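You operate a simulated robot arm through the tools that you are given. There is no shell and no other tool. Be economical: measure what you need, move in short steps, check, and stop when the job is done.

You are at the controls of a simulated robot arm. One attempt, no reset.

JOB
Line up rack three with the pitch gauge and lock the adjuster.
Fine: free the adjuster lever, lay the gauge on the rack joint, turn the knob till it drops, leave it seated. Where these are worked on the way, their far stop is far enough and under half their travel is too little: adjuster lever.

Only the result counts: the job must be done as asked and must still hold three seconds after the hand-in. Knocking over, shifting, dropping, spilling or breaking anything else fails it.

ROBOT AND FRAMES
A 6-joint arm with a two-finger parallel gripper, fixed in place. Base frame: the origin is at the foot of the arm, x ahead of it, y to its left, z up; the work surface is at about z = 0.864. Readings come in m, degrees, newtons and seconds.
With the tool pointing down near the work surface it reaches from about 0.26 to 0.68 m from the base axis. Its first joint turns from -66.0 to 66.0 degrees. Payload 2.9 kg.
Tool frame: the origin (TCP) lies between the finger pads and is the grasp point; the fingertips stand 0.03 m ahead of it; z points along the fingers, y is the line along which they close. Largest opening 0.11 m; finger width 0.02, thickness 0.01; the body of the gripper, 0.048 by 0.112 m, starts 0.055 m behind the TCP.
Orientation is that of the tool frame in the base frame, as a unit quaternion [w, x, y, z]. With the fingers straight down and closing along the base's y, the tool's x points along the base's -x, its y along +y and its z along -z.

CONTROLS
- The arm moves only by the tool arm_command. Its argument "targets" is a list of rows, each a list of 3 entries, a list of its own where there are three numbers: the shift along the tool's x, y, z in m, then the turn, a rotation vector about the tool's x, y, z in degrees, then the gripper command, from -1 (fully open) to 1 (shut), values between in proportion. In form: [[[tx, ty, tz], [rx, ry, rz], gripper], ...]. A call has 1 to 12 rows; each row is the pose to reach, as a shift and turn from the pose commanded when the call began, along the tool's axes at that moment. A row lasts 0.2 s, in which the tool goes at most 0.05 m and 8.6 degrees; a call with a longer step from one row to the next is refused whole, and so is a gripper value outside its range. Where a pose cannot be reached the arm comes as near as it can. A force on the tool above 40 N (or 10 N above the force at the start of the call, whichever is more), or a blocked arm, ends the call early, and 0.2 s more pass. The fingers move at their own pace (about 0.108 m/s each) and stop on an object; they squeeze with about 35 N. The grip force told is the motor's: it shows also when the fingers shut on nothing. Time passes only in rows, and 0.2 s behind the last, so rows that repeat a pose let the fingers close. It gives the time, the measured TCP pose, the force on the tool (base axes), the opening and the grip force at its end, in the units of the frame above (readings bear some noise), with the torque about the TCP (base axes, N m) and any sound that the robot's microphone picked up, and new pictures: "pictures" is both (left out), scene, wrist or none.
- Cameras (640 x 400 px; columns grow to the right, rows downward): "scene" is fixed at [0.0796, 0.4291, 1.3953]; the picture's right is [-0.76, -0.65, 0.00], its down [-0.31, 0.36, -0.88] and it looks along [0.57, -0.67, -0.47] (base axes); focal length 296 px, centre (320, 200). "wrist" rides on the gripper at [0.072, 0.017, -0.103] in the tool frame; the picture's right is [-0.23, 0.97, 0.00], its down [-0.76, -0.18, -0.62] and it looks along [-0.61, -0.14, 0.78] (tool axes); focal length 222 px, centre (320, 200). There is no depth. A picture from a camera that has moved, and an enlarged one, comes with that camera's place and axes in the base frame and with its lens.
- enlarge(camera, box): a new picture of the part [left, top, right, bottom] of that camera's present view, enlarged. No time passes.
- finish_job(): hands the job in; it is judged then, once.

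Go step by step. Nothing tells you positions but the pictures and the camera data: compare them with the known pose of the tool, close in by small moves and look again before you grip or let go. The budget is 120 turns and 200 pictures, counting those below and the enlarged ones. Unless the task says otherwise, let go and move clear before handing in, and close with one line.

The tools are called after ">>>" as a command line: name --argument value ..., lists and objects as JSON in quotes. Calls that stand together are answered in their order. arm_command: Moves the arm, as the interface text tells. Its arguments: {"type":"object","properties":{"targets":{"type":"array","items":{"type":"array"}},"pictures":{"type":"string","enum":["both","scene","wrist","none"]}},"required":["targets"]} The other tools are called the same way: enlarge (camera, box) takes an enlarged picture of a part of a camera's view; finish_job () hands the job in.

At the start:

```text
clock: 0.0
tool_pos: [0.3754, -0.1021, 1.2781]
tool_rot: [0.0, 0.0, 1.0, 0.0]
wrist_force: [0.2, 0.1, 0.2]
wrist_torque: [-0.01, 0.0, 0.0]
finger_gap: 0.1098
grip_force: 0.1
```

scene: 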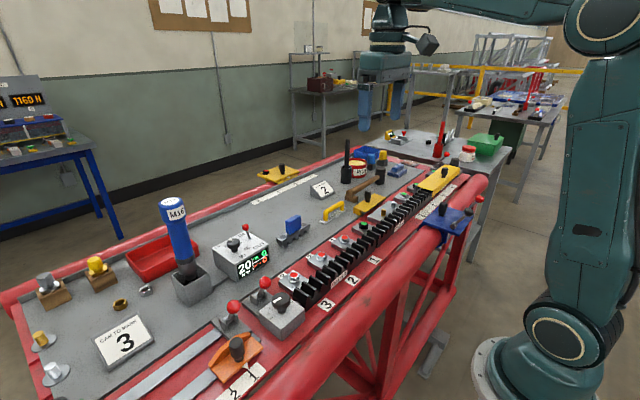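
wrist: 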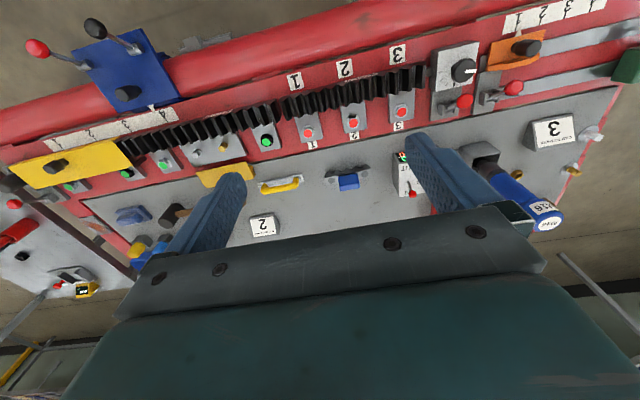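

I see a bench with a rack, numbered stations, a knob box with a red lever, and several candidate gauges. I'll enlarge to identify the adjuster, gauge and rack joint.

>>> enlarge --camera "scene" --box '[200, 200, 400, 325]'

>>> enlarge --camera "scene" --box '[300, 130, 500, 255]'

>>> enlarge --camera "wrist" --box '[380, 20, 640, 182]'

>>> enlarge --camera "scene" --box '[0, 190, 340, 400]'

>>> enlarge --camera "wrist" --box '[240, 50, 440, 175]'

```text
3.20 times, centred on (300, 262) of scene
camera zoom: at [0.0796, 0.4291, 1.3953], right [-0.76, -0.65, 0.0], down [-0.31, 0.36, -0.88], along [0.57, -0.67, -0.47], focal length 946 px, centre (384, 0)
```

zoom: 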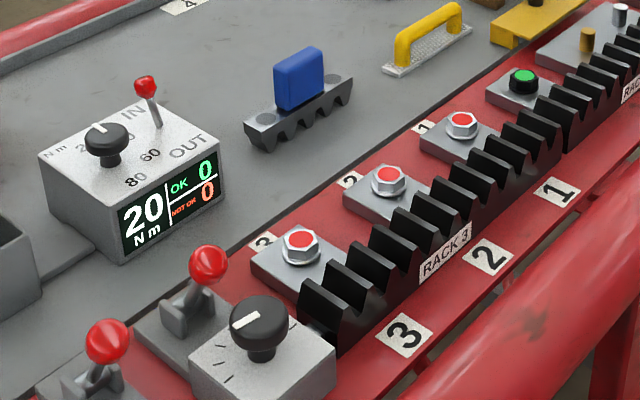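

```text
3.20 times, centred on (400, 192) of scene
camera zoom: at [0.0796, 0.4291, 1.3953], right [-0.76, -0.65, 0.0], down [-0.31, 0.36, -0.88], along [0.57, -0.67, -0.47], focal length 946 px, centre (64, 224)
```

zoom: 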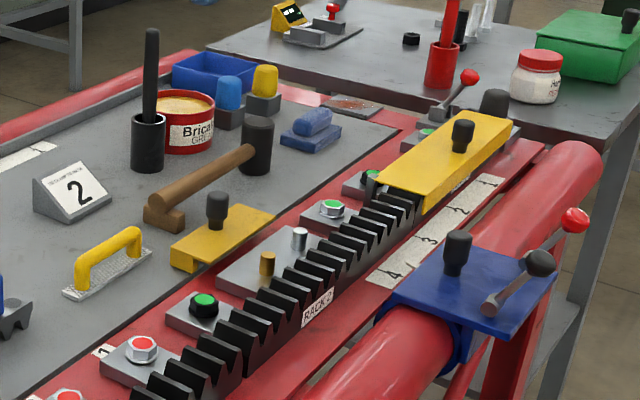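

```text
2.46 times, centred on (510, 101) of wrist
camera zoom: at [0.3015, -0.083, 1.3814], right [0.23, 0.97, 0.0], down [0.76, -0.18, 0.62], along [0.61, -0.14, -0.78], focal length 547 px, centre (-148, 444)
```

zoom: 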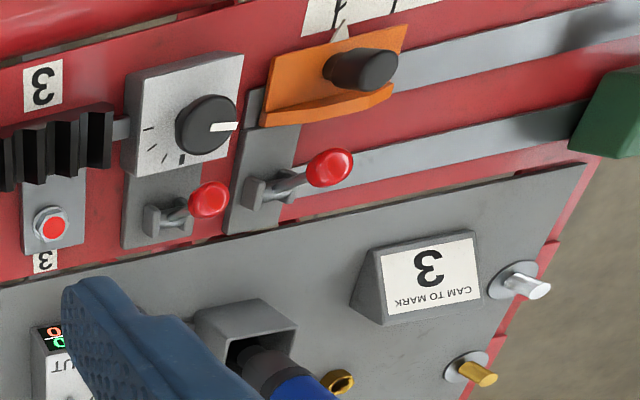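

```text
1.88 times, centred on (170, 295) of scene
camera zoom: at [0.0796, 0.4291, 1.3953], right [-0.76, -0.65, 0.0], down [-0.31, 0.36, -0.88], along [0.57, -0.67, -0.47], focal length 556 px, centre (602, 21)
```

zoom: 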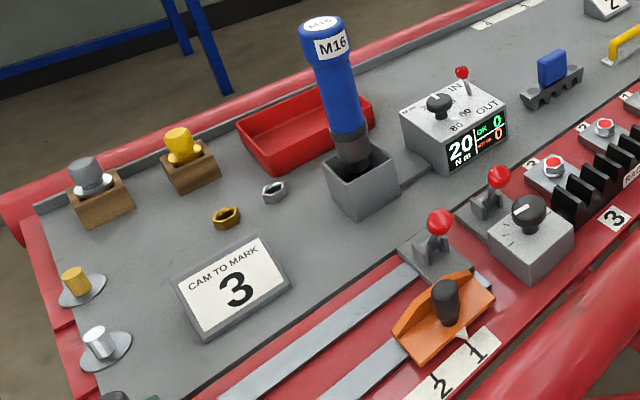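

```text
3.20 times, centred on (340, 112) of wrist
camera zoom: at [0.3015, -0.083, 1.3814], right [0.23, 0.97, 0.0], down [0.76, -0.18, 0.62], along [0.61, -0.14, -0.78], focal length 711 px, centre (256, 480)
```

zoom: 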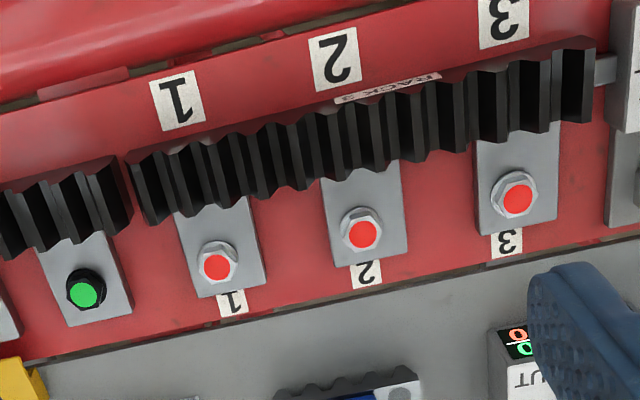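

The pitch gauge looks like the toothed block with the blue handle at about (0.615, -0.08). The rack 2/3 joint is near (0.42, -0.195), the knob near (0.42, 0.15) and its lever near (0.47, 0.15, 0.95). I'll move the wrist camera over the adjuster for a closer look.

>>> arm_command --targets '[[[0.012, 0.042, 0.021], [0, 0, 0], -1], [[0.025, 0.084, 0.042], [0, 0, 0], -1], [[0.037, 0.126, 0.064], [0, 0, 0], -1], [[0.05, 0.168, 0.085], [0, 0, 0], -1], [[0.062, 0.21, 0.107], [0, 0, 0], -1], [[0.075, 0.252, 0.128], [0, 0, 0], -1], [[0.075, 0.252, 0.128], [0, 0, 0], -1]]'

```text
clock: 1.6
tool_pos: [0.2986, 0.1505, 1.15]
tool_rot: [0.0, 0.0, 1.0, 0.0]
wrist_force: [0.2, -1.1, -0.4]
wrist_torque: [0.01, 0.0, -0.01]
finger_gap: 0.11
grip_force: 0.0
camera wrist: at [0.225, 0.1686, 1.2521], right [0.23, 0.97, 0.0], down [0.76, -0.18, 0.62], along [0.61, -0.14, -0.78], focal length 222 px, centre (320, 200)
```

scene: 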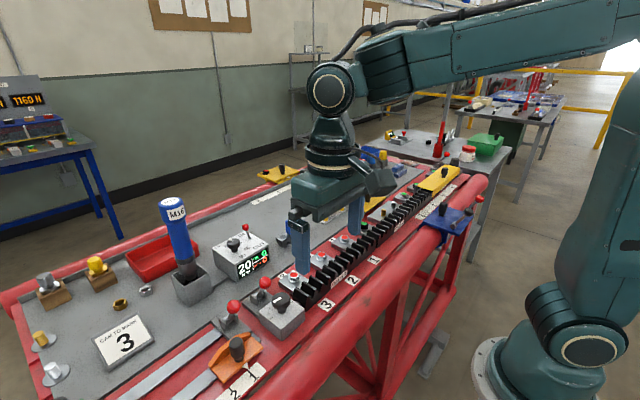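
wrist: 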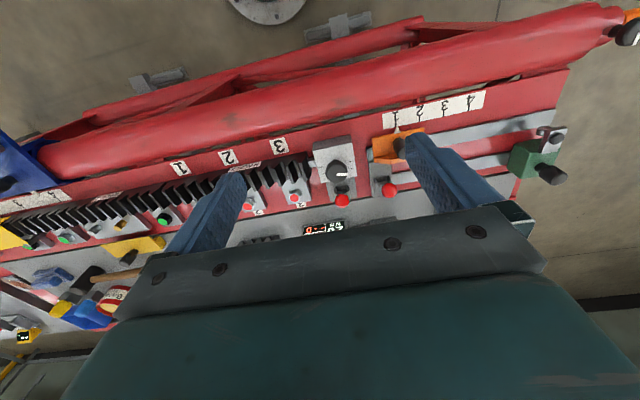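

>>> enlarge --camera "wrist" --box '[270, 120, 430, 220]'

>>> enlarge --camera "scene" --box '[210, 260, 322, 330]'

```text
4.00 times, centred on (350, 170) of wrist
camera zoom: at [0.225, 0.1686, 1.2521], right [0.23, 0.97, 0.0], down [0.76, -0.18, 0.62], along [0.61, -0.14, -0.78], focal length 888 px, centre (200, 320)
```

zoom: 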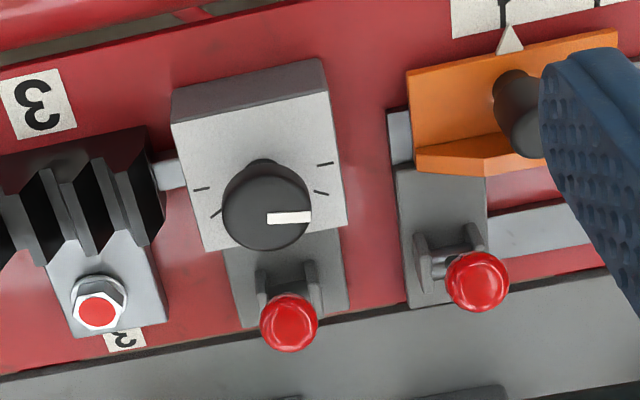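

```text
5.71 times, centred on (266, 295) of scene
camera zoom: at [0.0796, 0.4291, 1.3953], right [-0.76, -0.65, 0.0], down [-0.31, 0.36, -0.88], along [0.57, -0.67, -0.47], focal length 1689 px, centre (629, -343)
```

zoom: 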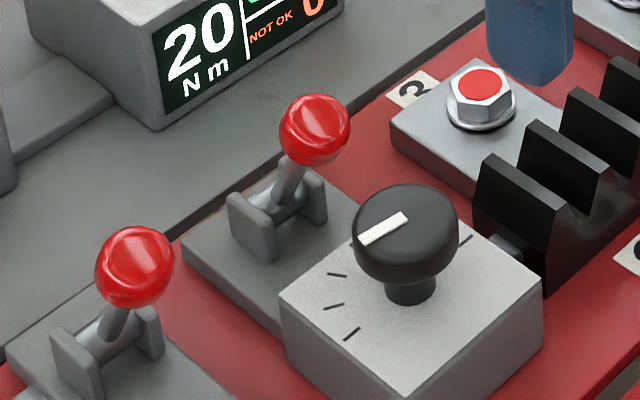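

The adjuster lever pivots about a y-axis pin at about (0.498, 0.151, 0.888). Its ball is at (0.468, 0.1515, 0.9515), tilted toward the robot. I'll hover above it with the gripper half closed.

>>> arm_command --targets '[[[-0.035, 0.0, 0.02], [0, 0, 0], 0.09], [[-0.07, 0.0, 0.045], [0, 0, 0], 0.09], [[-0.105, 0.001, 0.075], [0, 0, 0], 0.09], [[-0.14, 0.001, 0.1], [0, 0, 0], 0.09], [[-0.17, 0.001, 0.13], [0, 0, 0], 0.09], [[-0.17, 0.001, 0.14], [0, 0, 0], 0.09], [[-0.17, 0.001, 0.14], [0, 0, 0], 0.09]]'

```text
clock: 3.2
tool_pos: [0.4701, 0.1519, 1.0096]
tool_rot: [0.0, 0.0, 1.0, 0.0]
wrist_force: [-0.5, 0.3, -0.7]
wrist_torque: [0.01, -0.02, -0.03]
finger_gap: 0.0503
grip_force: 0.0
camera wrist: at [0.3966, 0.1698, 1.1133], right [0.23, 0.97, 0.0], down [0.76, -0.18, 0.62], along [0.61, -0.14, -0.78], focal length 222 px, centre (320, 200)
```

scene: 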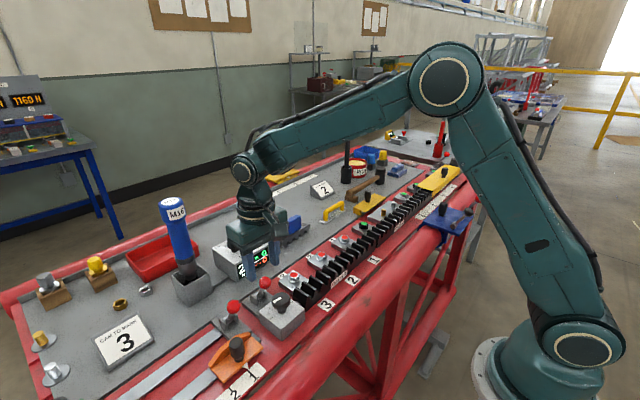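
wrist: 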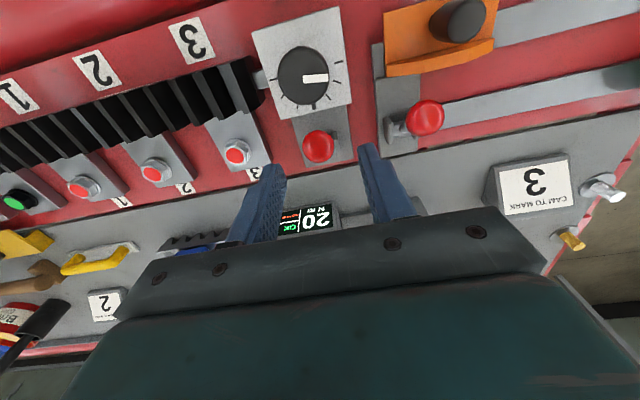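

The ball lies at (0.470, 0.1516), directly under the TCP. I'll descend and grip it.

>>> arm_command --targets '[[[0, 0, 0.03], [0, 0, 0], 0.09], [[0, 0, 0.056], [0, 0, 0], 0.09], [[0, 0, 0.056], [0, 0, 0], 0.3], [[0, 0, 0.056], [0, 0, 0], 0.6], [[0, 0, 0.056], [0, 0, 0], 0.8]]'

```text
clock: 4.4
tool_pos: [0.4695, 0.1503, 0.9547]
tool_rot: [0.0, 0.003, 1.0, -0.002]
wrist_force: [2.1, -18.9, -1.8]
wrist_torque: [-0.18, -0.11, -0.13]
finger_gap: 0.0249
grip_force: 45.6
camera wrist: at [0.3966, 0.1686, 1.0569], right [0.23, 0.97, 0.0], down [0.76, -0.18, 0.62], along [0.61, -0.15, -0.78], focal length 222 px, centre (320, 200)
```

scene: 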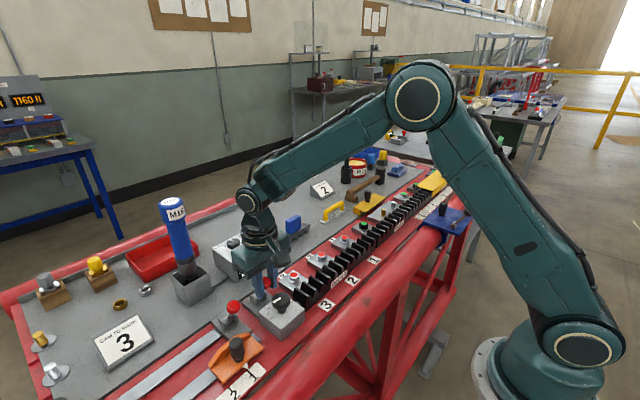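
wrist: 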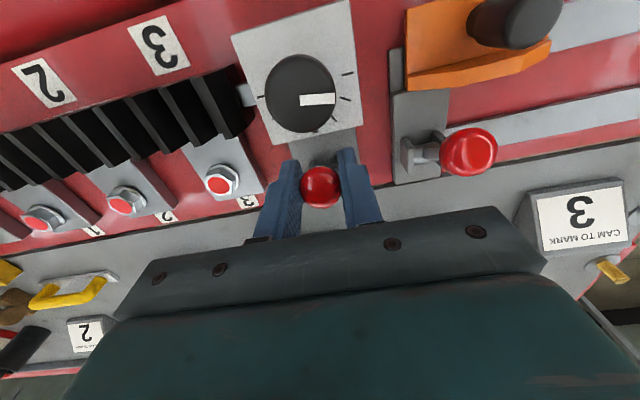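

The ball is gripped, with a slight sideways offset to relieve. Now I'll swing the lever along its arc toward +x.

>>> arm_command --targets '[[[0, -0.0016, 0], [0, 0, 0], 0.85], [[-0.008, -0.0016, -0.003], [0, 0, 0], 0.85], [[-0.016, -0.0016, -0.0055], [0, 0, 0], 0.85], [[-0.028, -0.0016, -0.0068], [0, 0, 0], 0.85], [[-0.04, -0.0016, -0.006], [0, 0, 0], 0.85], [[-0.05, -0.0016, -0.003], [0, 0, 0], 0.85], [[-0.058, -0.0016, 0.0], [0, 0, 0], 0.85]]'

```text
clock: 6.0
tool_pos: [0.5272, 0.1493, 0.9548]
tool_rot: [0.0, 0.0, 1.0, 0.0]
wrist_force: [-9.2, -19.1, 14.3]
wrist_torque: [-0.02, 0.99, 0.22]
finger_gap: 0.0254
grip_force: 45.0
camera wrist: at [0.4548, 0.168, 1.0584], right [0.23, 0.97, 0.0], down [0.76, -0.18, 0.62], along [0.61, -0.14, -0.78], focal length 222 px, centre (320, 200)
```

scene: 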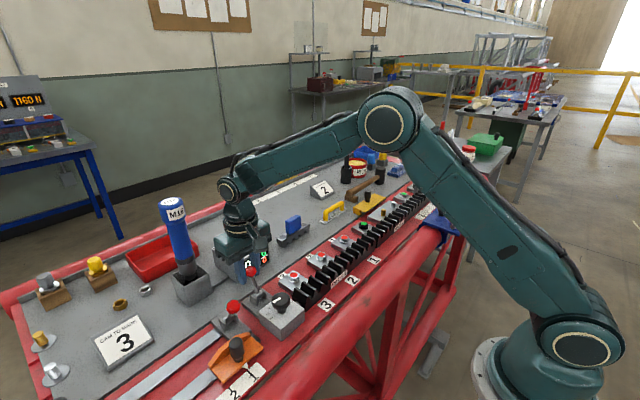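
wrist: 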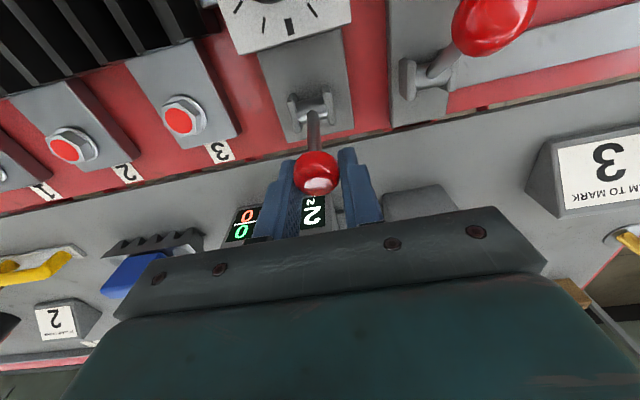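

The lever has moved to about +25° and isn't clearly at its stop yet. I'll carry on along the arc.

>>> arm_command --targets '[[[0, -0.002, 0.002], [0, 0, 0], 0.85], [[-0.006, -0.002, 0.005], [0, 0, 0], 0.85], [[-0.012, -0.002, 0.009], [0, 0, 0], 0.85], [[-0.018, -0.002, 0.014], [0, 0, 0], 0.85]]' --pictures "wrist"

```text
clock: 7.0
tool_pos: [0.5451, 0.149, 0.938]
tool_rot: [-0.003, -0.002, 1.0, 0.001]
wrist_force: [1.3, 0.2, 0.2]
wrist_torque: [0.0, -0.02, 0.01]
finger_gap: 0.0084
grip_force: 0.8
camera wrist: at [0.4717, 0.1669, 1.0412], right [0.23, 0.97, 0.0], down [0.76, -0.18, 0.62], along [0.6, -0.14, -0.78], focal length 222 px, centre (320, 200)
```

wrist: 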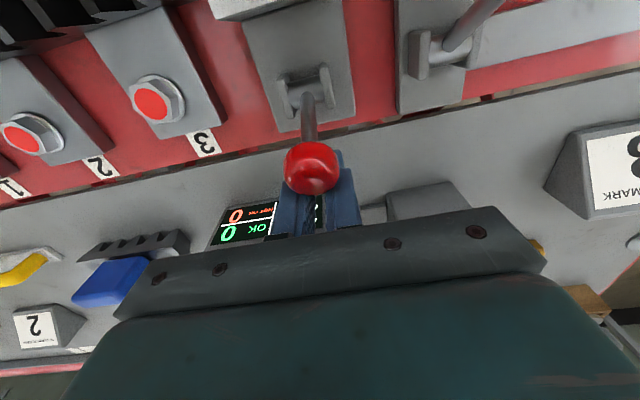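

The fingers slipped past the ball when the lever hit its stop, at about +22° on the far side. I'll rise, then go look at the gauge.

>>> arm_command --targets '[[[0, 0, -0.045], [0, 0, 0], 0.85], [[0, 0, -0.09], [0, 0, 0], 0.5], [[0.02, -0.03, -0.12], [0, 0, 0], 0.0], [[0.035, -0.07, -0.13], [0, 0, 0], -0.5], [[0.035, -0.11, -0.13], [0, 0, 0], -0.5], [[0.035, -0.15, -0.13], [0, 0, 0], -0.5], [[0.035, -0.19, -0.13], [0, 0, 0], -0.5], [[0.035, -0.23, -0.13], [0, 0, 0], -0.5], [[0.035, -0.23, -0.13], [0, 0, 0], -0.5]]'

```text
clock: 9.0
tool_pos: [0.51, -0.0835, 1.07]
tool_rot: [0.0, -0.001, 1.0, 0.0]
wrist_force: [-0.1, 0.5, -0.1]
wrist_torque: [-0.02, 0.01, 0.0]
finger_gap: 0.0826
grip_force: 0.0
camera wrist: at [0.4377, -0.0649, 1.1734], right [0.23, 0.97, 0.0], down [0.76, -0.18, 0.62], along [0.61, -0.14, -0.78], focal length 222 px, centre (320, 200)
```

scene: 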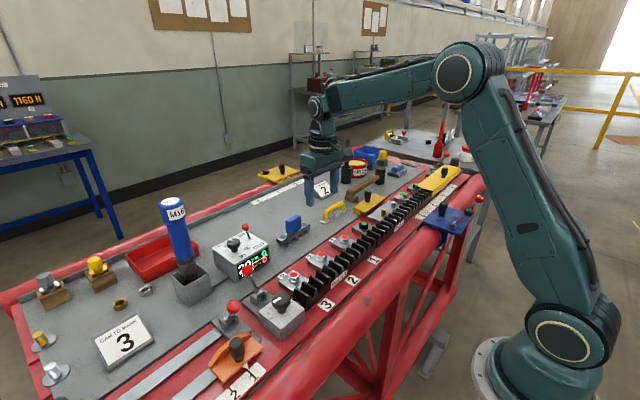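
wrist: 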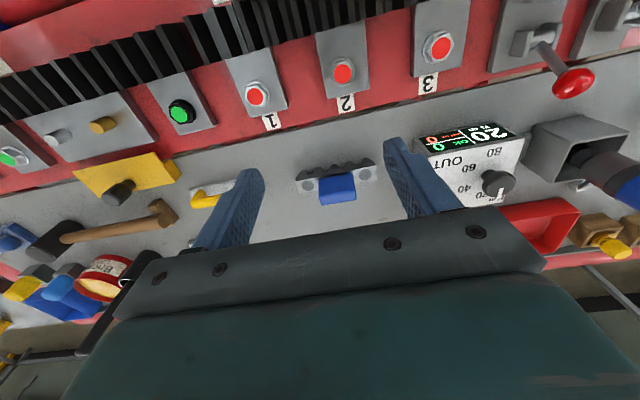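

>>> enlarge --camera "wrist" --box '[272, 137, 400, 217]'

>>> enlarge --camera "scene" --box '[230, 200, 358, 280]'

>>> enlarge --camera "scene" --box '[320, 180, 448, 260]'

```text
5.00 times, centred on (336, 177) of wrist
camera zoom: at [0.4377, -0.0649, 1.1734], right [0.23, 0.97, 0.0], down [0.76, -0.18, 0.62], along [0.61, -0.14, -0.78], focal length 1111 px, centre (240, 315)
```

zoom: 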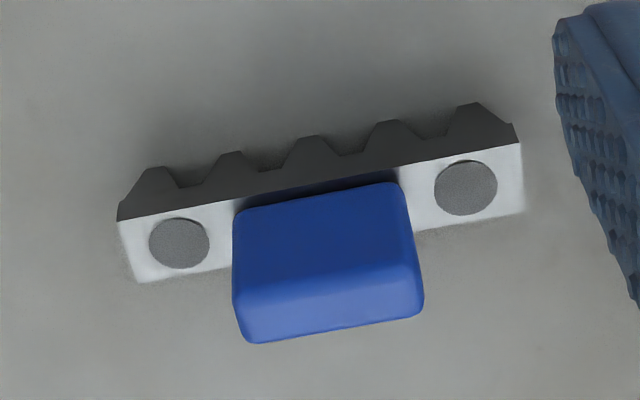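

```text
5.00 times, centred on (294, 240) of scene
camera zoom: at [0.0796, 0.4291, 1.3953], right [-0.76, -0.65, 0.0], down [-0.31, 0.36, -0.88], along [0.57, -0.67, -0.47], focal length 1478 px, centre (450, 0)
```

zoom: 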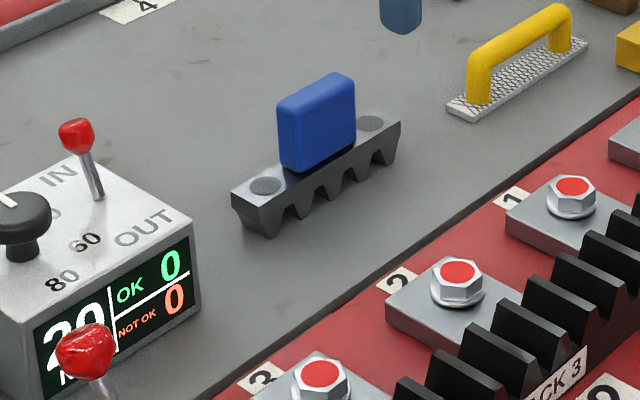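

```text
5.00 times, centred on (384, 220) of scene
camera zoom: at [0.0796, 0.4291, 1.3953], right [-0.76, -0.65, 0.0], down [-0.31, 0.36, -0.88], along [0.57, -0.67, -0.47], focal length 1478 px, centre (0, 100)
```

zoom: 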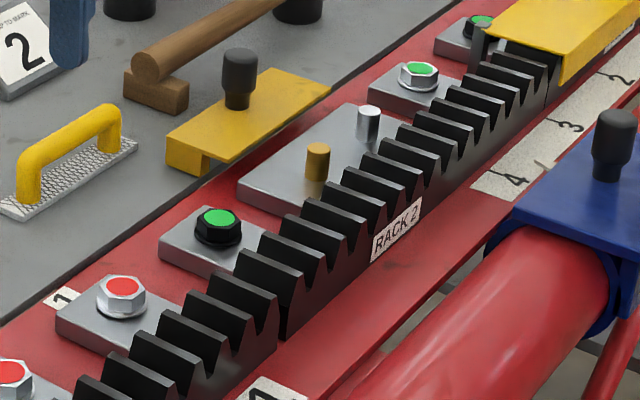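

The lever is over to its far side. The gauge is upright with its teeth down, centred at about (0.623, -0.083), and its blue handle tops out at z≈0.94. Before picking it up I'll look at the rack joint from close.

>>> arm_command --targets '[[[0.04, -0.025, 0.01], [0, 0, 0], -0.5], [[0.08, -0.05, 0.02], [0, 0, 0], -0.5], [[0.12, -0.07, 0.035], [0, 0, 0], -0.5], [[0.15, -0.0865, 0.05], [0, 0, 0], -0.5], [[0.15, -0.0865, 0.05], [0, 0, 0], -0.5]]' --pictures "wrist"

>>> enlarge --camera "wrist" --box '[220, 110, 420, 235]'

```text
clock: 10.2
tool_pos: [0.3596, -0.1693, 1.0202]
tool_rot: [0.0, -0.001, 1.0, 0.0]
wrist_force: [0.4, -0.4, 0.1]
wrist_torque: [0.03, 0.02, -0.01]
finger_gap: 0.0827
grip_force: 0.1
camera wrist: at [0.2871, -0.1508, 1.1228], right [0.23, 0.97, 0.0], down [0.76, -0.18, 0.62], along [0.61, -0.14, -0.78], focal length 222 px, centre (320, 200)
```

wrist: 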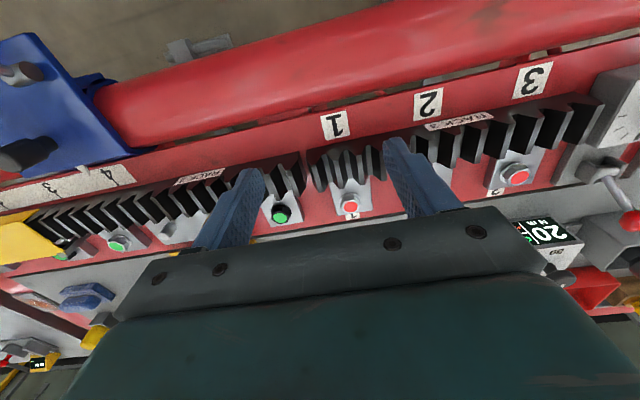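

```text
3.20 times, centred on (320, 172) of wrist
camera zoom: at [0.2871, -0.1508, 1.1228], right [0.23, 0.97, 0.0], down [0.76, -0.18, 0.62], along [0.61, -0.14, -0.78], focal length 711 px, centre (320, 288)
```

zoom: 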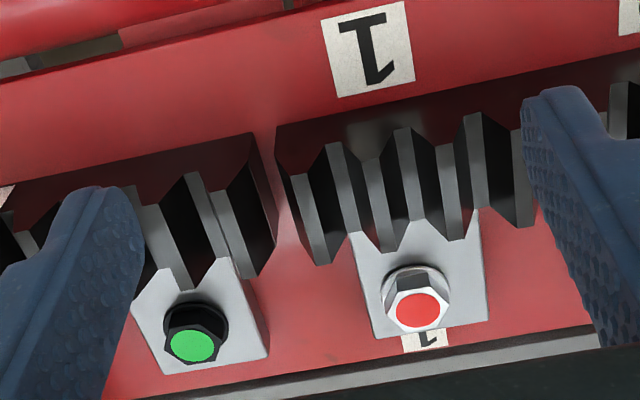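

>>> enlarge --camera "wrist" --box '[260, 140, 388, 220]'

>>> enlarge --camera "scene" --box '[330, 210, 410, 260]'

```text
5.00 times, centred on (324, 180) of wrist
camera zoom: at [0.2871, -0.1508, 1.1228], right [0.23, 0.97, 0.0], down [0.76, -0.18, 0.62], along [0.61, -0.14, -0.78], focal length 1111 px, centre (300, 300)
```

zoom: 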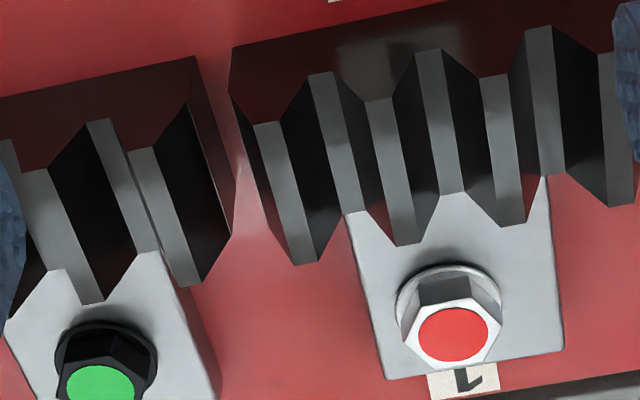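

```text
8.00 times, centred on (370, 235) of scene
camera zoom: at [0.0796, 0.4291, 1.3953], right [-0.76, -0.65, 0.0], down [-0.31, 0.36, -0.88], along [0.57, -0.67, -0.47], focal length 2364 px, centre (-80, -80)
```

zoom: 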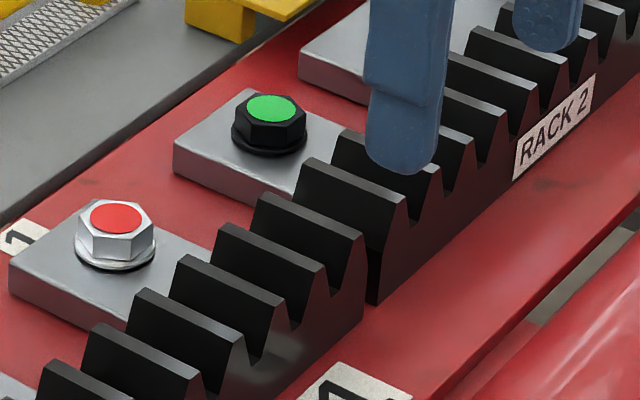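

Rack tooth tops are at z≈0.909 and x 0.404–0.444. Rack 3 sits about 3.5 mm too far in +y from rack 2, and the joint valley should be at y≈-0.201. Next I'll move above the gauge handle.

>>> arm_command --targets '[[[-0.04, 0.013, -0.03], [0, 0, 0], -0.5], [[-0.08, 0.027, -0.03], [0, 0, 0], -0.5], [[-0.12, 0.04, -0.03], [0, 0, 0], -0.5], [[-0.16, 0.053, -0.03], [0, 0, 0], -0.5], [[-0.2, 0.066, -0.03], [0, 0, 0], -0.5], [[-0.235, 0.078, -0.02], [0, 0, 0], -0.5], [[-0.262, 0.0863, 0.01], [0, 0, 0], -0.5], [[-0.262, 0.0863, 0.03], [0, 0, 0], -0.5], [[-0.262, 0.0863, 0.03], [0, 0, 0], -0.5]]'

>>> enlarge --camera "wrist" --box '[240, 100, 400, 200]'

>>> enlarge --camera "scene" --box '[240, 160, 368, 240]'

```text
refused: row 1 steps farther than a row can; nothing moved
```

```text
4.00 times, centred on (320, 150) of wrist
camera zoom: at [0.2871, -0.1508, 1.1228], right [0.23, 0.97, 0.0], down [0.76, -0.18, 0.62], along [0.61, -0.14, -0.78], focal length 888 px, centre (320, 400)
```

zoom: 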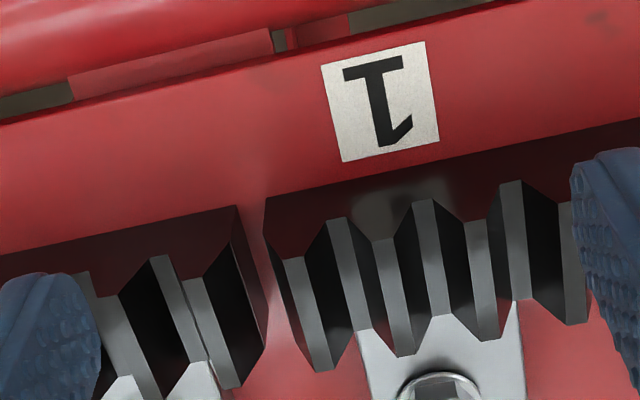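

```text
5.00 times, centred on (304, 200) of scene
camera zoom: at [0.0796, 0.4291, 1.3953], right [-0.76, -0.65, 0.0], down [-0.31, 0.36, -0.88], along [0.57, -0.67, -0.47], focal length 1478 px, centre (400, 200)
```

zoom: 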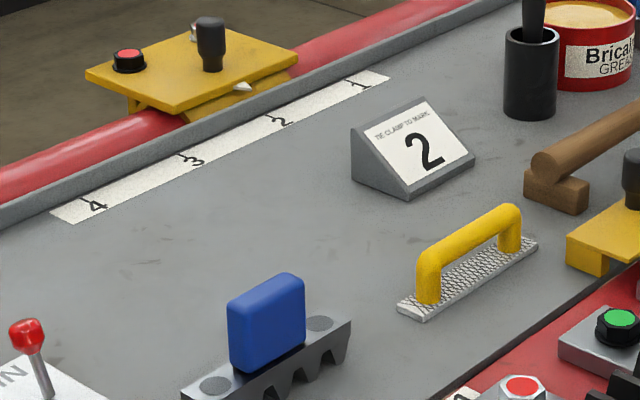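

The step was slightly too long, so I'll resend with shorter rows.

>>> arm_command --targets '[[[-0.03, 0.01, -0.025], [0, 0, 0], -0.5], [[-0.07, 0.023, -0.03], [0, 0, 0], -0.5], [[-0.11, 0.036, -0.03], [0, 0, 0], -0.5], [[-0.15, 0.05, -0.03], [0, 0, 0], -0.5], [[-0.19, 0.063, -0.03], [0, 0, 0], -0.5], [[-0.225, 0.075, -0.02], [0, 0, 0], -0.5], [[-0.25, 0.083, 0.0], [0, 0, 0], -0.5], [[-0.262, 0.0863, 0.02], [0, 0, 0], -0.5], [[-0.262, 0.0863, 0.03], [0, 0, 0], -0.5], [[-0.262, 0.0863, 0.03], [0, 0, 0], -0.5]]'

>>> enlarge --camera "wrist" --box '[240, 100, 400, 200]'

>>> enlarge --camera "scene" --box '[230, 180, 358, 260]'

```text
clock: 12.4
tool_pos: [0.6221, -0.0826, 0.9901]
tool_rot: [0.001, -0.001, 1.0, 0.0]
wrist_force: [-0.2, -0.3, 0.0]
wrist_torque: [0.0, 0.01, 0.0]
finger_gap: 0.0825
grip_force: 0.1
camera wrist: at [0.549, -0.0637, 1.0937], right [0.23, 0.97, 0.0], down [0.76, -0.18, 0.62], along [0.61, -0.14, -0.78], focal length 222 px, centre (320, 200)
```

scene: 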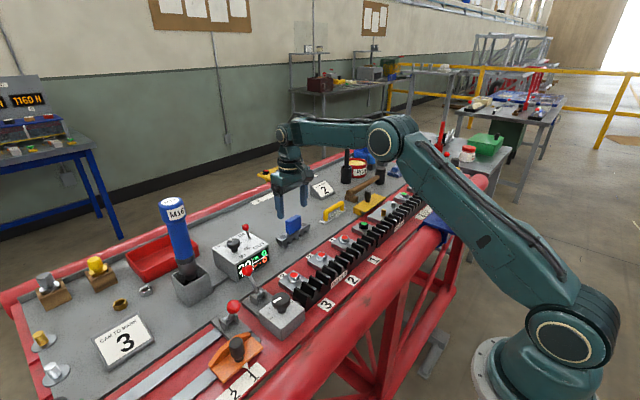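
wrist: 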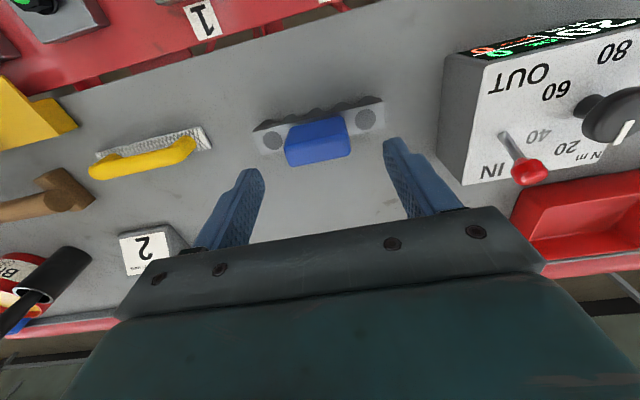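

```text
4.00 times, centred on (320, 150) of wrist
camera zoom: at [0.549, -0.0637, 1.0937], right [0.23, 0.97, 0.0], down [0.76, -0.18, 0.62], along [0.61, -0.14, -0.78], focal length 888 px, centre (320, 400)
```

zoom: 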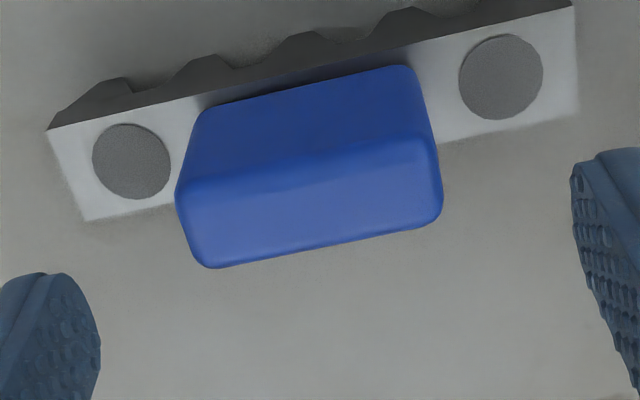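

```text
5.00 times, centred on (294, 220) of scene
camera zoom: at [0.0796, 0.4291, 1.3953], right [-0.76, -0.65, 0.0], down [-0.31, 0.36, -0.88], along [0.57, -0.67, -0.47], focal length 1478 px, centre (450, 100)
```

zoom: 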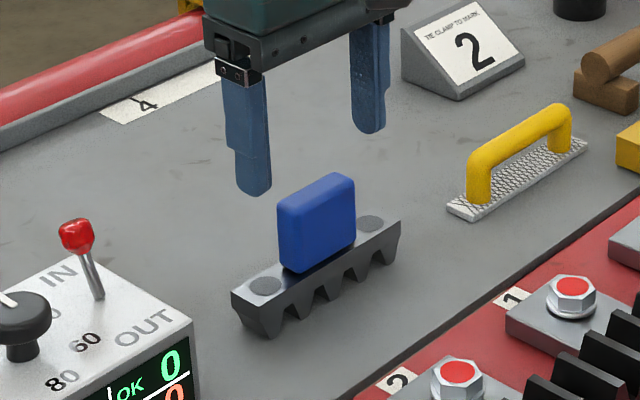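

The handle is centred under the TCP. I'll descend to z≈0.932 and grip it.

>>> arm_command --targets '[[[-0.001, 0, 0.03], [0, 0, 0], -0.5], [[-0.001, 0, 0.058], [0, 0, 0], -0.5], [[-0.001, 0, 0.058], [0, 0, 0], -0.1], [[-0.001, 0, 0.058], [0, 0, 0], 0.3], [[-0.001, 0, 0.058], [0, 0, 0], 0.6], [[-0.001, 0, 0.058], [0, 0, 0], 0.6]]'

```text
clock: 13.8
tool_pos: [0.6232, -0.0814, 0.9317]
tool_rot: [0.0, 0.0, 1.0, 0.0]
wrist_force: [0.9, -2.3, -0.6]
wrist_torque: [0.03, -0.1, -0.02]
finger_gap: 0.0517
grip_force: 34.6
camera wrist: at [0.5505, -0.0633, 1.0352], right [0.23, 0.97, 0.0], down [0.76, -0.18, 0.62], along [0.61, -0.14, -0.78], focal length 222 px, centre (320, 200)
```

scene: 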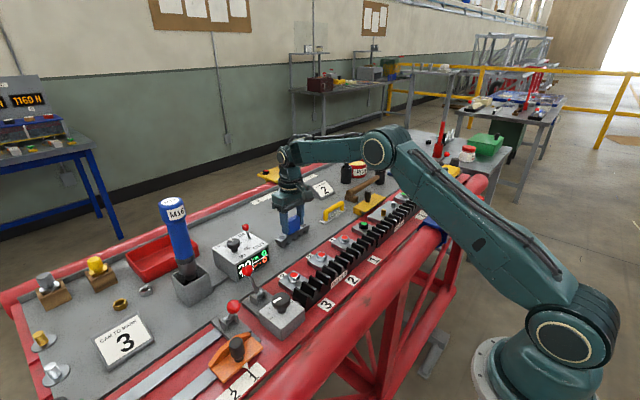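
wrist: 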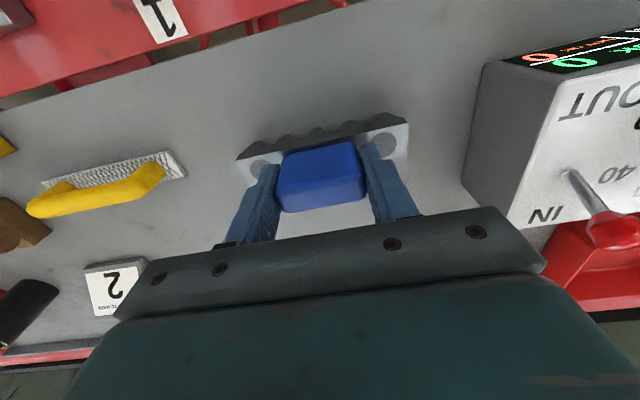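

The gauge is gripped. I'll lift it straight up and carry it above the joint.

>>> arm_command --targets '[[[0, 0, -0.03], [0, 0, 0], 0.7], [[0, 0, -0.07], [0, 0, 0], 0.7], [[0.01, -0.005, -0.1], [0, 0, 0], 0.7], [[0.045, -0.025, -0.1], [0, 0, 0], 0.7], [[0.08, -0.045, -0.1], [0, 0, 0], 0.7], [[0.115, -0.065, -0.1], [0, 0, 0], 0.7], [[0.15, -0.085, -0.1], [0, 0, 0], 0.7], [[0.18, -0.105, -0.09], [0, 0, 0], 0.7], [[0.199, -0.118, -0.075], [0, 0, 0], 0.7], [[0.199, -0.118, -0.067], [0, 0, 0], 0.7], [[0.199, -0.118, -0.067], [0, 0, 0], 0.7]]'

>>> enlarge --camera "scene" --box '[310, 170, 438, 250]'

>>> enlarge --camera "wrist" --box '[224, 80, 416, 200]'

```text
clock: 16.2
tool_pos: [0.4233, -0.1992, 0.9994]
tool_rot: [0.001, -0.001, 1.0, 0.0]
wrist_force: [-1.0, -0.1, -3.9]
wrist_torque: [0.02, 0.0, 0.0]
finger_gap: 0.0517
grip_force: 34.5
camera wrist: at [0.3515, -0.1821, 1.1018], right [0.23, 0.97, 0.0], down [0.76, -0.18, 0.62], along [0.61, -0.14, -0.78], focal length 222 px, centre (320, 200)
```

scene: 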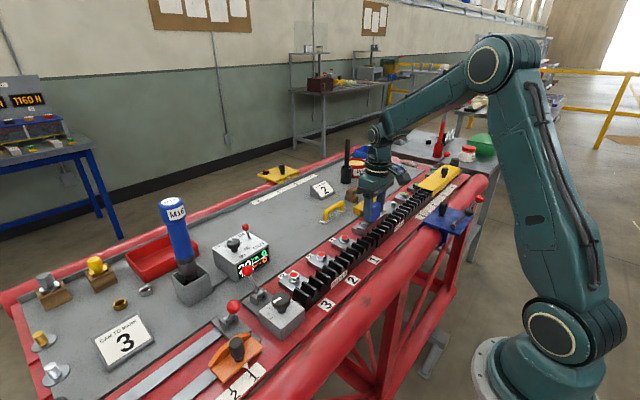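
wrist: 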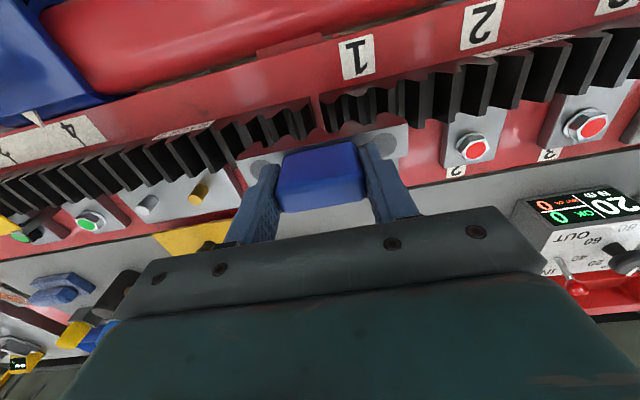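

```text
5.00 times, centred on (374, 210) of scene
camera zoom: at [0.0797, 0.4291, 1.3953], right [-0.76, -0.65, 0.0], down [-0.31, 0.36, -0.88], along [0.57, -0.67, -0.47], focal length 1478 px, centre (50, 150)
```

zoom: 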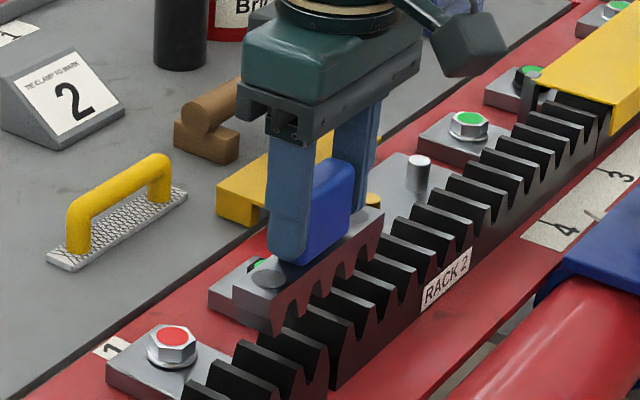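

```text
3.33 times, centred on (320, 140) of wrist
camera zoom: at [0.3515, -0.1821, 1.1018], right [0.23, 0.97, 0.0], down [0.76, -0.18, 0.62], along [0.61, -0.14, -0.78], focal length 740 px, centre (320, 400)
```

zoom: 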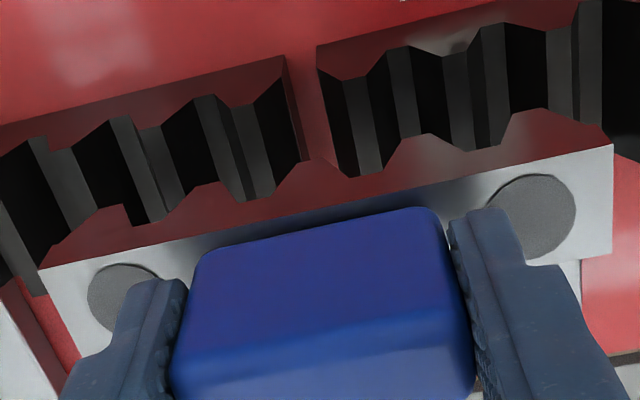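

The gauge is centred over the joint to within about 2 mm. I'll nudge it by -1.5 mm in y and lower gently until it touches.

>>> arm_command --targets '[[[0.002, -0.0015, 0.008], [0, 0, 0], 0.7], [[0.002, -0.0015, 0.016], [0, 0, 0], 0.7], [[0.002, -0.0015, 0.02], [0, 0, 0], 0.7], [[0.002, -0.0015, 0.024], [0, 0, 0], 0.7], [[0.002, -0.0015, 0.027], [0, 0, 0], 0.7]]' --pictures "scene"

>>> enlarge --camera "scene" --box '[330, 200, 410, 250]'

```text
clock: 17.4
tool_pos: [0.4218, -0.2016, 0.9722]
tool_rot: [0.0, 0.0, 1.0, -0.001]
wrist_force: [0.5, -0.5, -3.4]
wrist_torque: [-0.03, 0.02, 0.02]
finger_gap: 0.052
grip_force: 34.5
```

scene: 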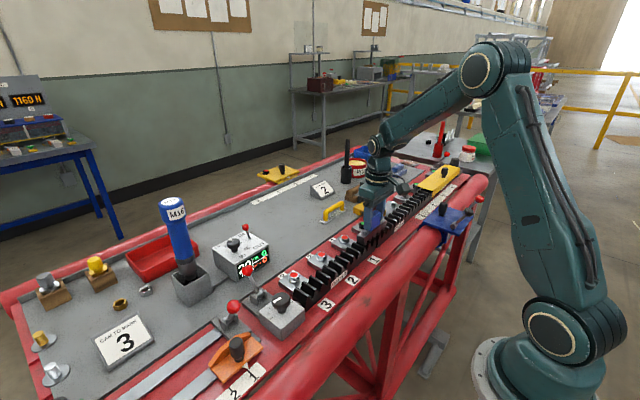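

```text
8.00 times, centred on (370, 225) of scene
camera zoom: at [0.0797, 0.4291, 1.3953], right [-0.76, -0.65, 0.0], down [-0.31, 0.36, -0.88], along [0.57, -0.67, -0.47], focal length 2364 px, centre (-80, 0)
```

zoom: 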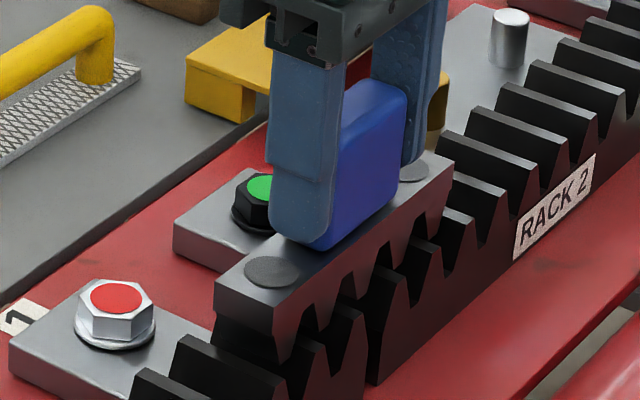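

>>> arm_command --targets '[[[0, 0, 0.002], [0, 0, 0], 0.7], [[0, 0, 0.004], [0, 0, 0], 0.7], [[0, 0, 0.006], [0, 0, 0], 0.7], [[0, 0, 0.008], [0, 0, 0], 0.7], [[0, 0, 0.01], [0, 0, 0], 0.7], [[0, 0, 0.012], [0, 0, 0], 0.7]]' --pictures "scene"

>>> enlarge --camera "scene" --box '[330, 200, 410, 250]'

```text
clock: 18.8
tool_pos: [0.4224, -0.2031, 0.9622]
tool_rot: [0.002, 0.0, 1.0, -0.001]
wrist_force: [-2.6, -2.3, 14.1]
wrist_torque: [0.15, 0.26, 0.08]
finger_gap: 0.0518
grip_force: 34.7
```

scene: 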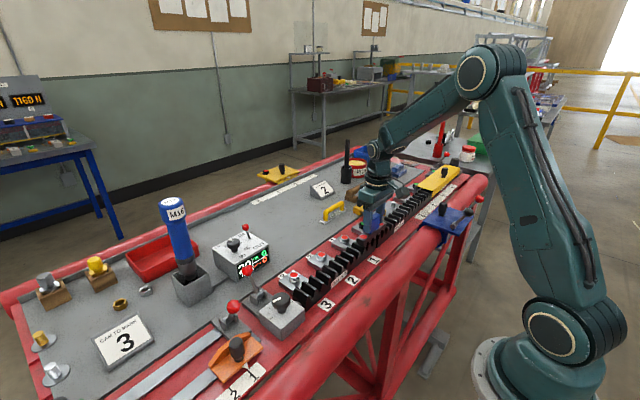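

```text
8.00 times, centred on (370, 225) of scene
camera zoom: at [0.0794, 0.4292, 1.3953], right [-0.76, -0.65, 0.0], down [-0.31, 0.36, -0.88], along [0.57, -0.67, -0.47], focal length 2364 px, centre (-80, 0)
```

zoom: 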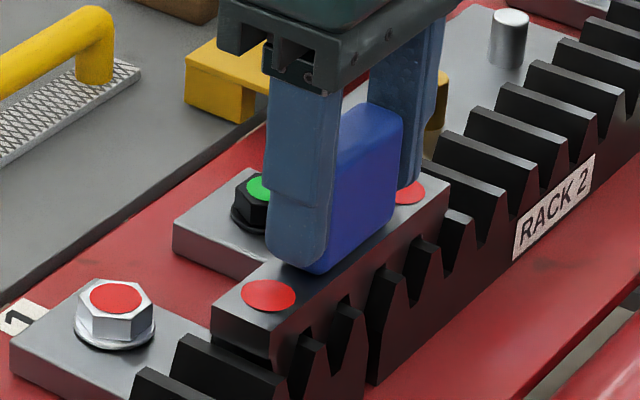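

The indicators on the gauge turned red, so it's laid on the joint but not seated. I'll relieve the pressure and let go.

>>> arm_command --targets '[[[0, 0, -0.002], [0, 0, 0], 0.3], [[0, 0, -0.002], [0, 0, 0], -0.1], [[0, 0, -0.002], [0, 0, 0], -0.4], [[0, 0, -0.04], [0, 0, 0], -0.4], [[0, 0, -0.08], [0, 0, 0], -0.4], [[0, 0, -0.08], [0, 0, 0], -0.4]]' --pictures "both"

>>> enlarge --camera "scene" --box '[330, 200, 410, 250]'

>>> enlarge --camera "scene" --box '[210, 250, 322, 320]'

```text
clock: 20.2
tool_pos: [0.4226, -0.2002, 1.0391]
tool_rot: [0.0, -0.001, 1.0, 0.0]
wrist_force: [0.1, 0.3, 0.6]
wrist_torque: [0.05, 0.02, 0.0]
finger_gap: 0.077
grip_force: 0.0
camera wrist: at [0.3505, -0.1831, 1.1427], right [0.23, 0.97, 0.0], down [0.76, -0.18, 0.62], along [0.61, -0.14, -0.78], focal length 222 px, centre (320, 200)
```

scene: 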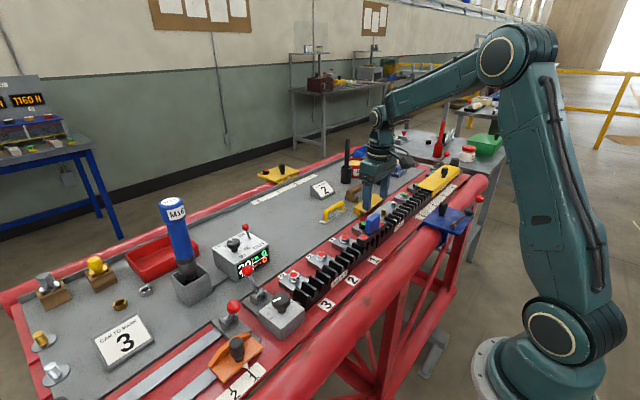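
wrist: 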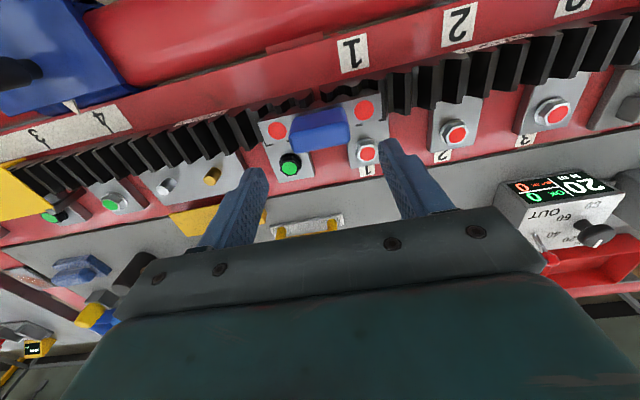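

```text
8.00 times, centred on (370, 225) of scene
camera zoom: at [0.0796, 0.4291, 1.3953], right [-0.76, -0.65, 0.0], down [-0.31, 0.36, -0.88], along [0.57, -0.67, -0.47], focal length 2364 px, centre (-80, 0)
```

zoom: 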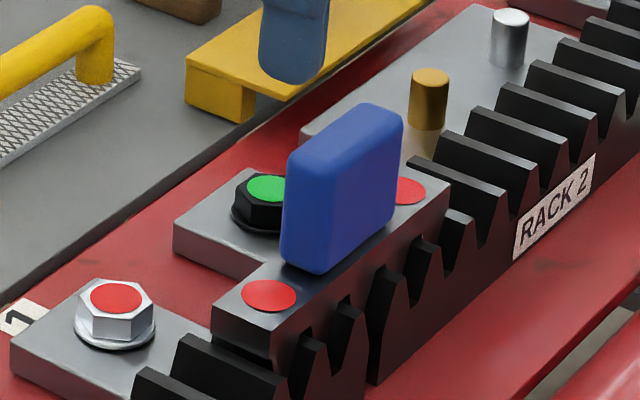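

```text
5.71 times, centred on (266, 285) of scene
camera zoom: at [0.0796, 0.4291, 1.3953], right [-0.76, -0.65, 0.0], down [-0.31, 0.36, -0.88], along [0.57, -0.67, -0.47], focal length 1689 px, centre (629, -286)
```

zoom: 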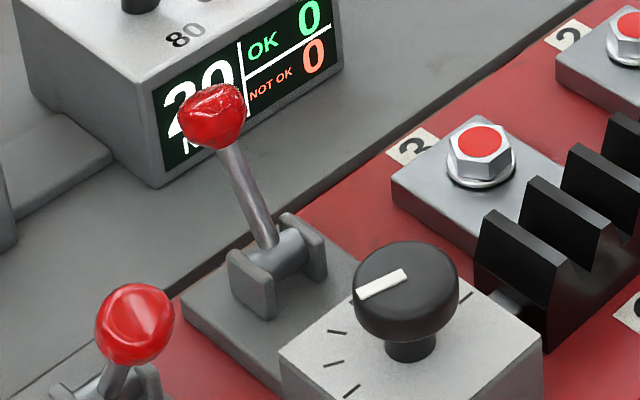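

The gauge stands unaided with red lamps and the lever is over. Next I'll move above the adjuster knob at about (0.421, 0.1515), whose top is at z≈0.938.

>>> arm_command --targets '[[[0, 0.03, -0.02], [0, 0, 0], -0.09], [[0, 0.07, -0.02], [0, 0, 0], -0.09], [[0, 0.115, -0.02], [0, 0, 0], -0.09], [[0, 0.16, -0.02], [0, 0, 0], -0.09], [[0, 0.205, -0.02], [0, 0, 0], -0.09], [[0, 0.25, -0.02], [0, 0, 0], -0.09], [[0.001, 0.295, -0.01], [0, 0, 0], -0.09], [[0.001, 0.335, 0.01], [0, 0, 0], -0.09], [[0.001, 0.352, 0.03], [0, 0, 0], -0.09], [[0.001, 0.352, 0.04], [0, 0, 0], -0.09], [[0.001, 0.352, 0.04], [0, 0, 0], -0.09]]'

>>> enlarge --camera "wrist" --box '[224, 80, 416, 200]'

```text
clock: 22.6
tool_pos: [0.4215, 0.1515, 0.9996]
tool_rot: [0.0, 0.0, 1.0, 0.0]
wrist_force: [-0.7, 0.4, -0.8]
wrist_torque: [0.04, 0.03, 0.0]
finger_gap: 0.0599
grip_force: 0.0
camera wrist: at [0.3491, 0.1688, 1.1031], right [0.23, 0.97, 0.0], down [0.76, -0.18, 0.62], along [0.61, -0.14, -0.78], focal length 222 px, centre (320, 200)
```

scene: 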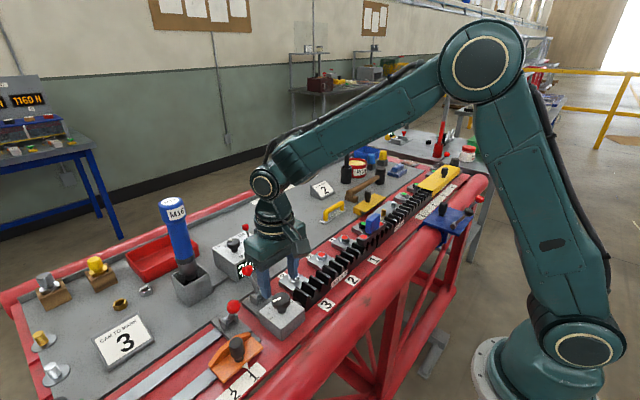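
wrist: 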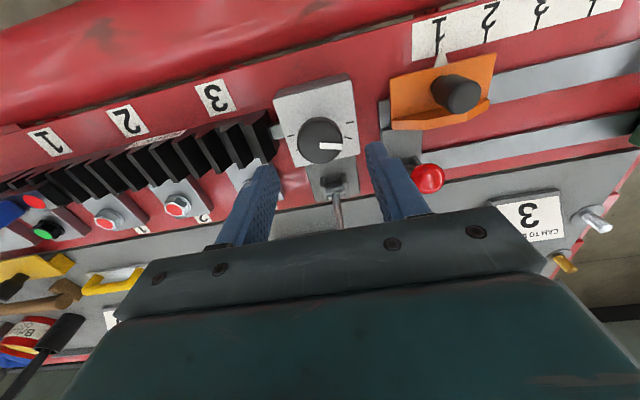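

```text
3.33 times, centred on (320, 140) of wrist
camera zoom: at [0.3491, 0.1688, 1.1031], right [0.23, 0.97, 0.0], down [0.76, -0.18, 0.62], along [0.61, -0.14, -0.78], focal length 740 px, centre (320, 400)
```

zoom: 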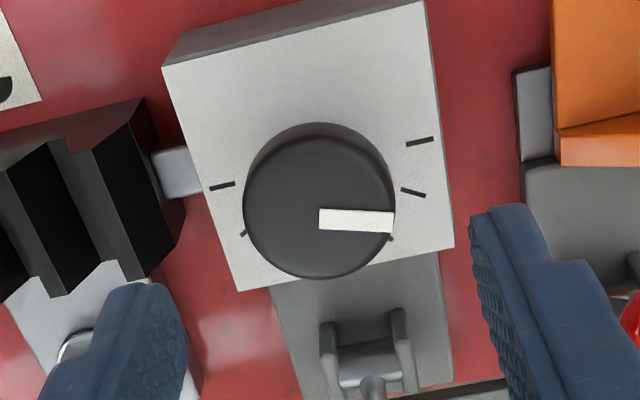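

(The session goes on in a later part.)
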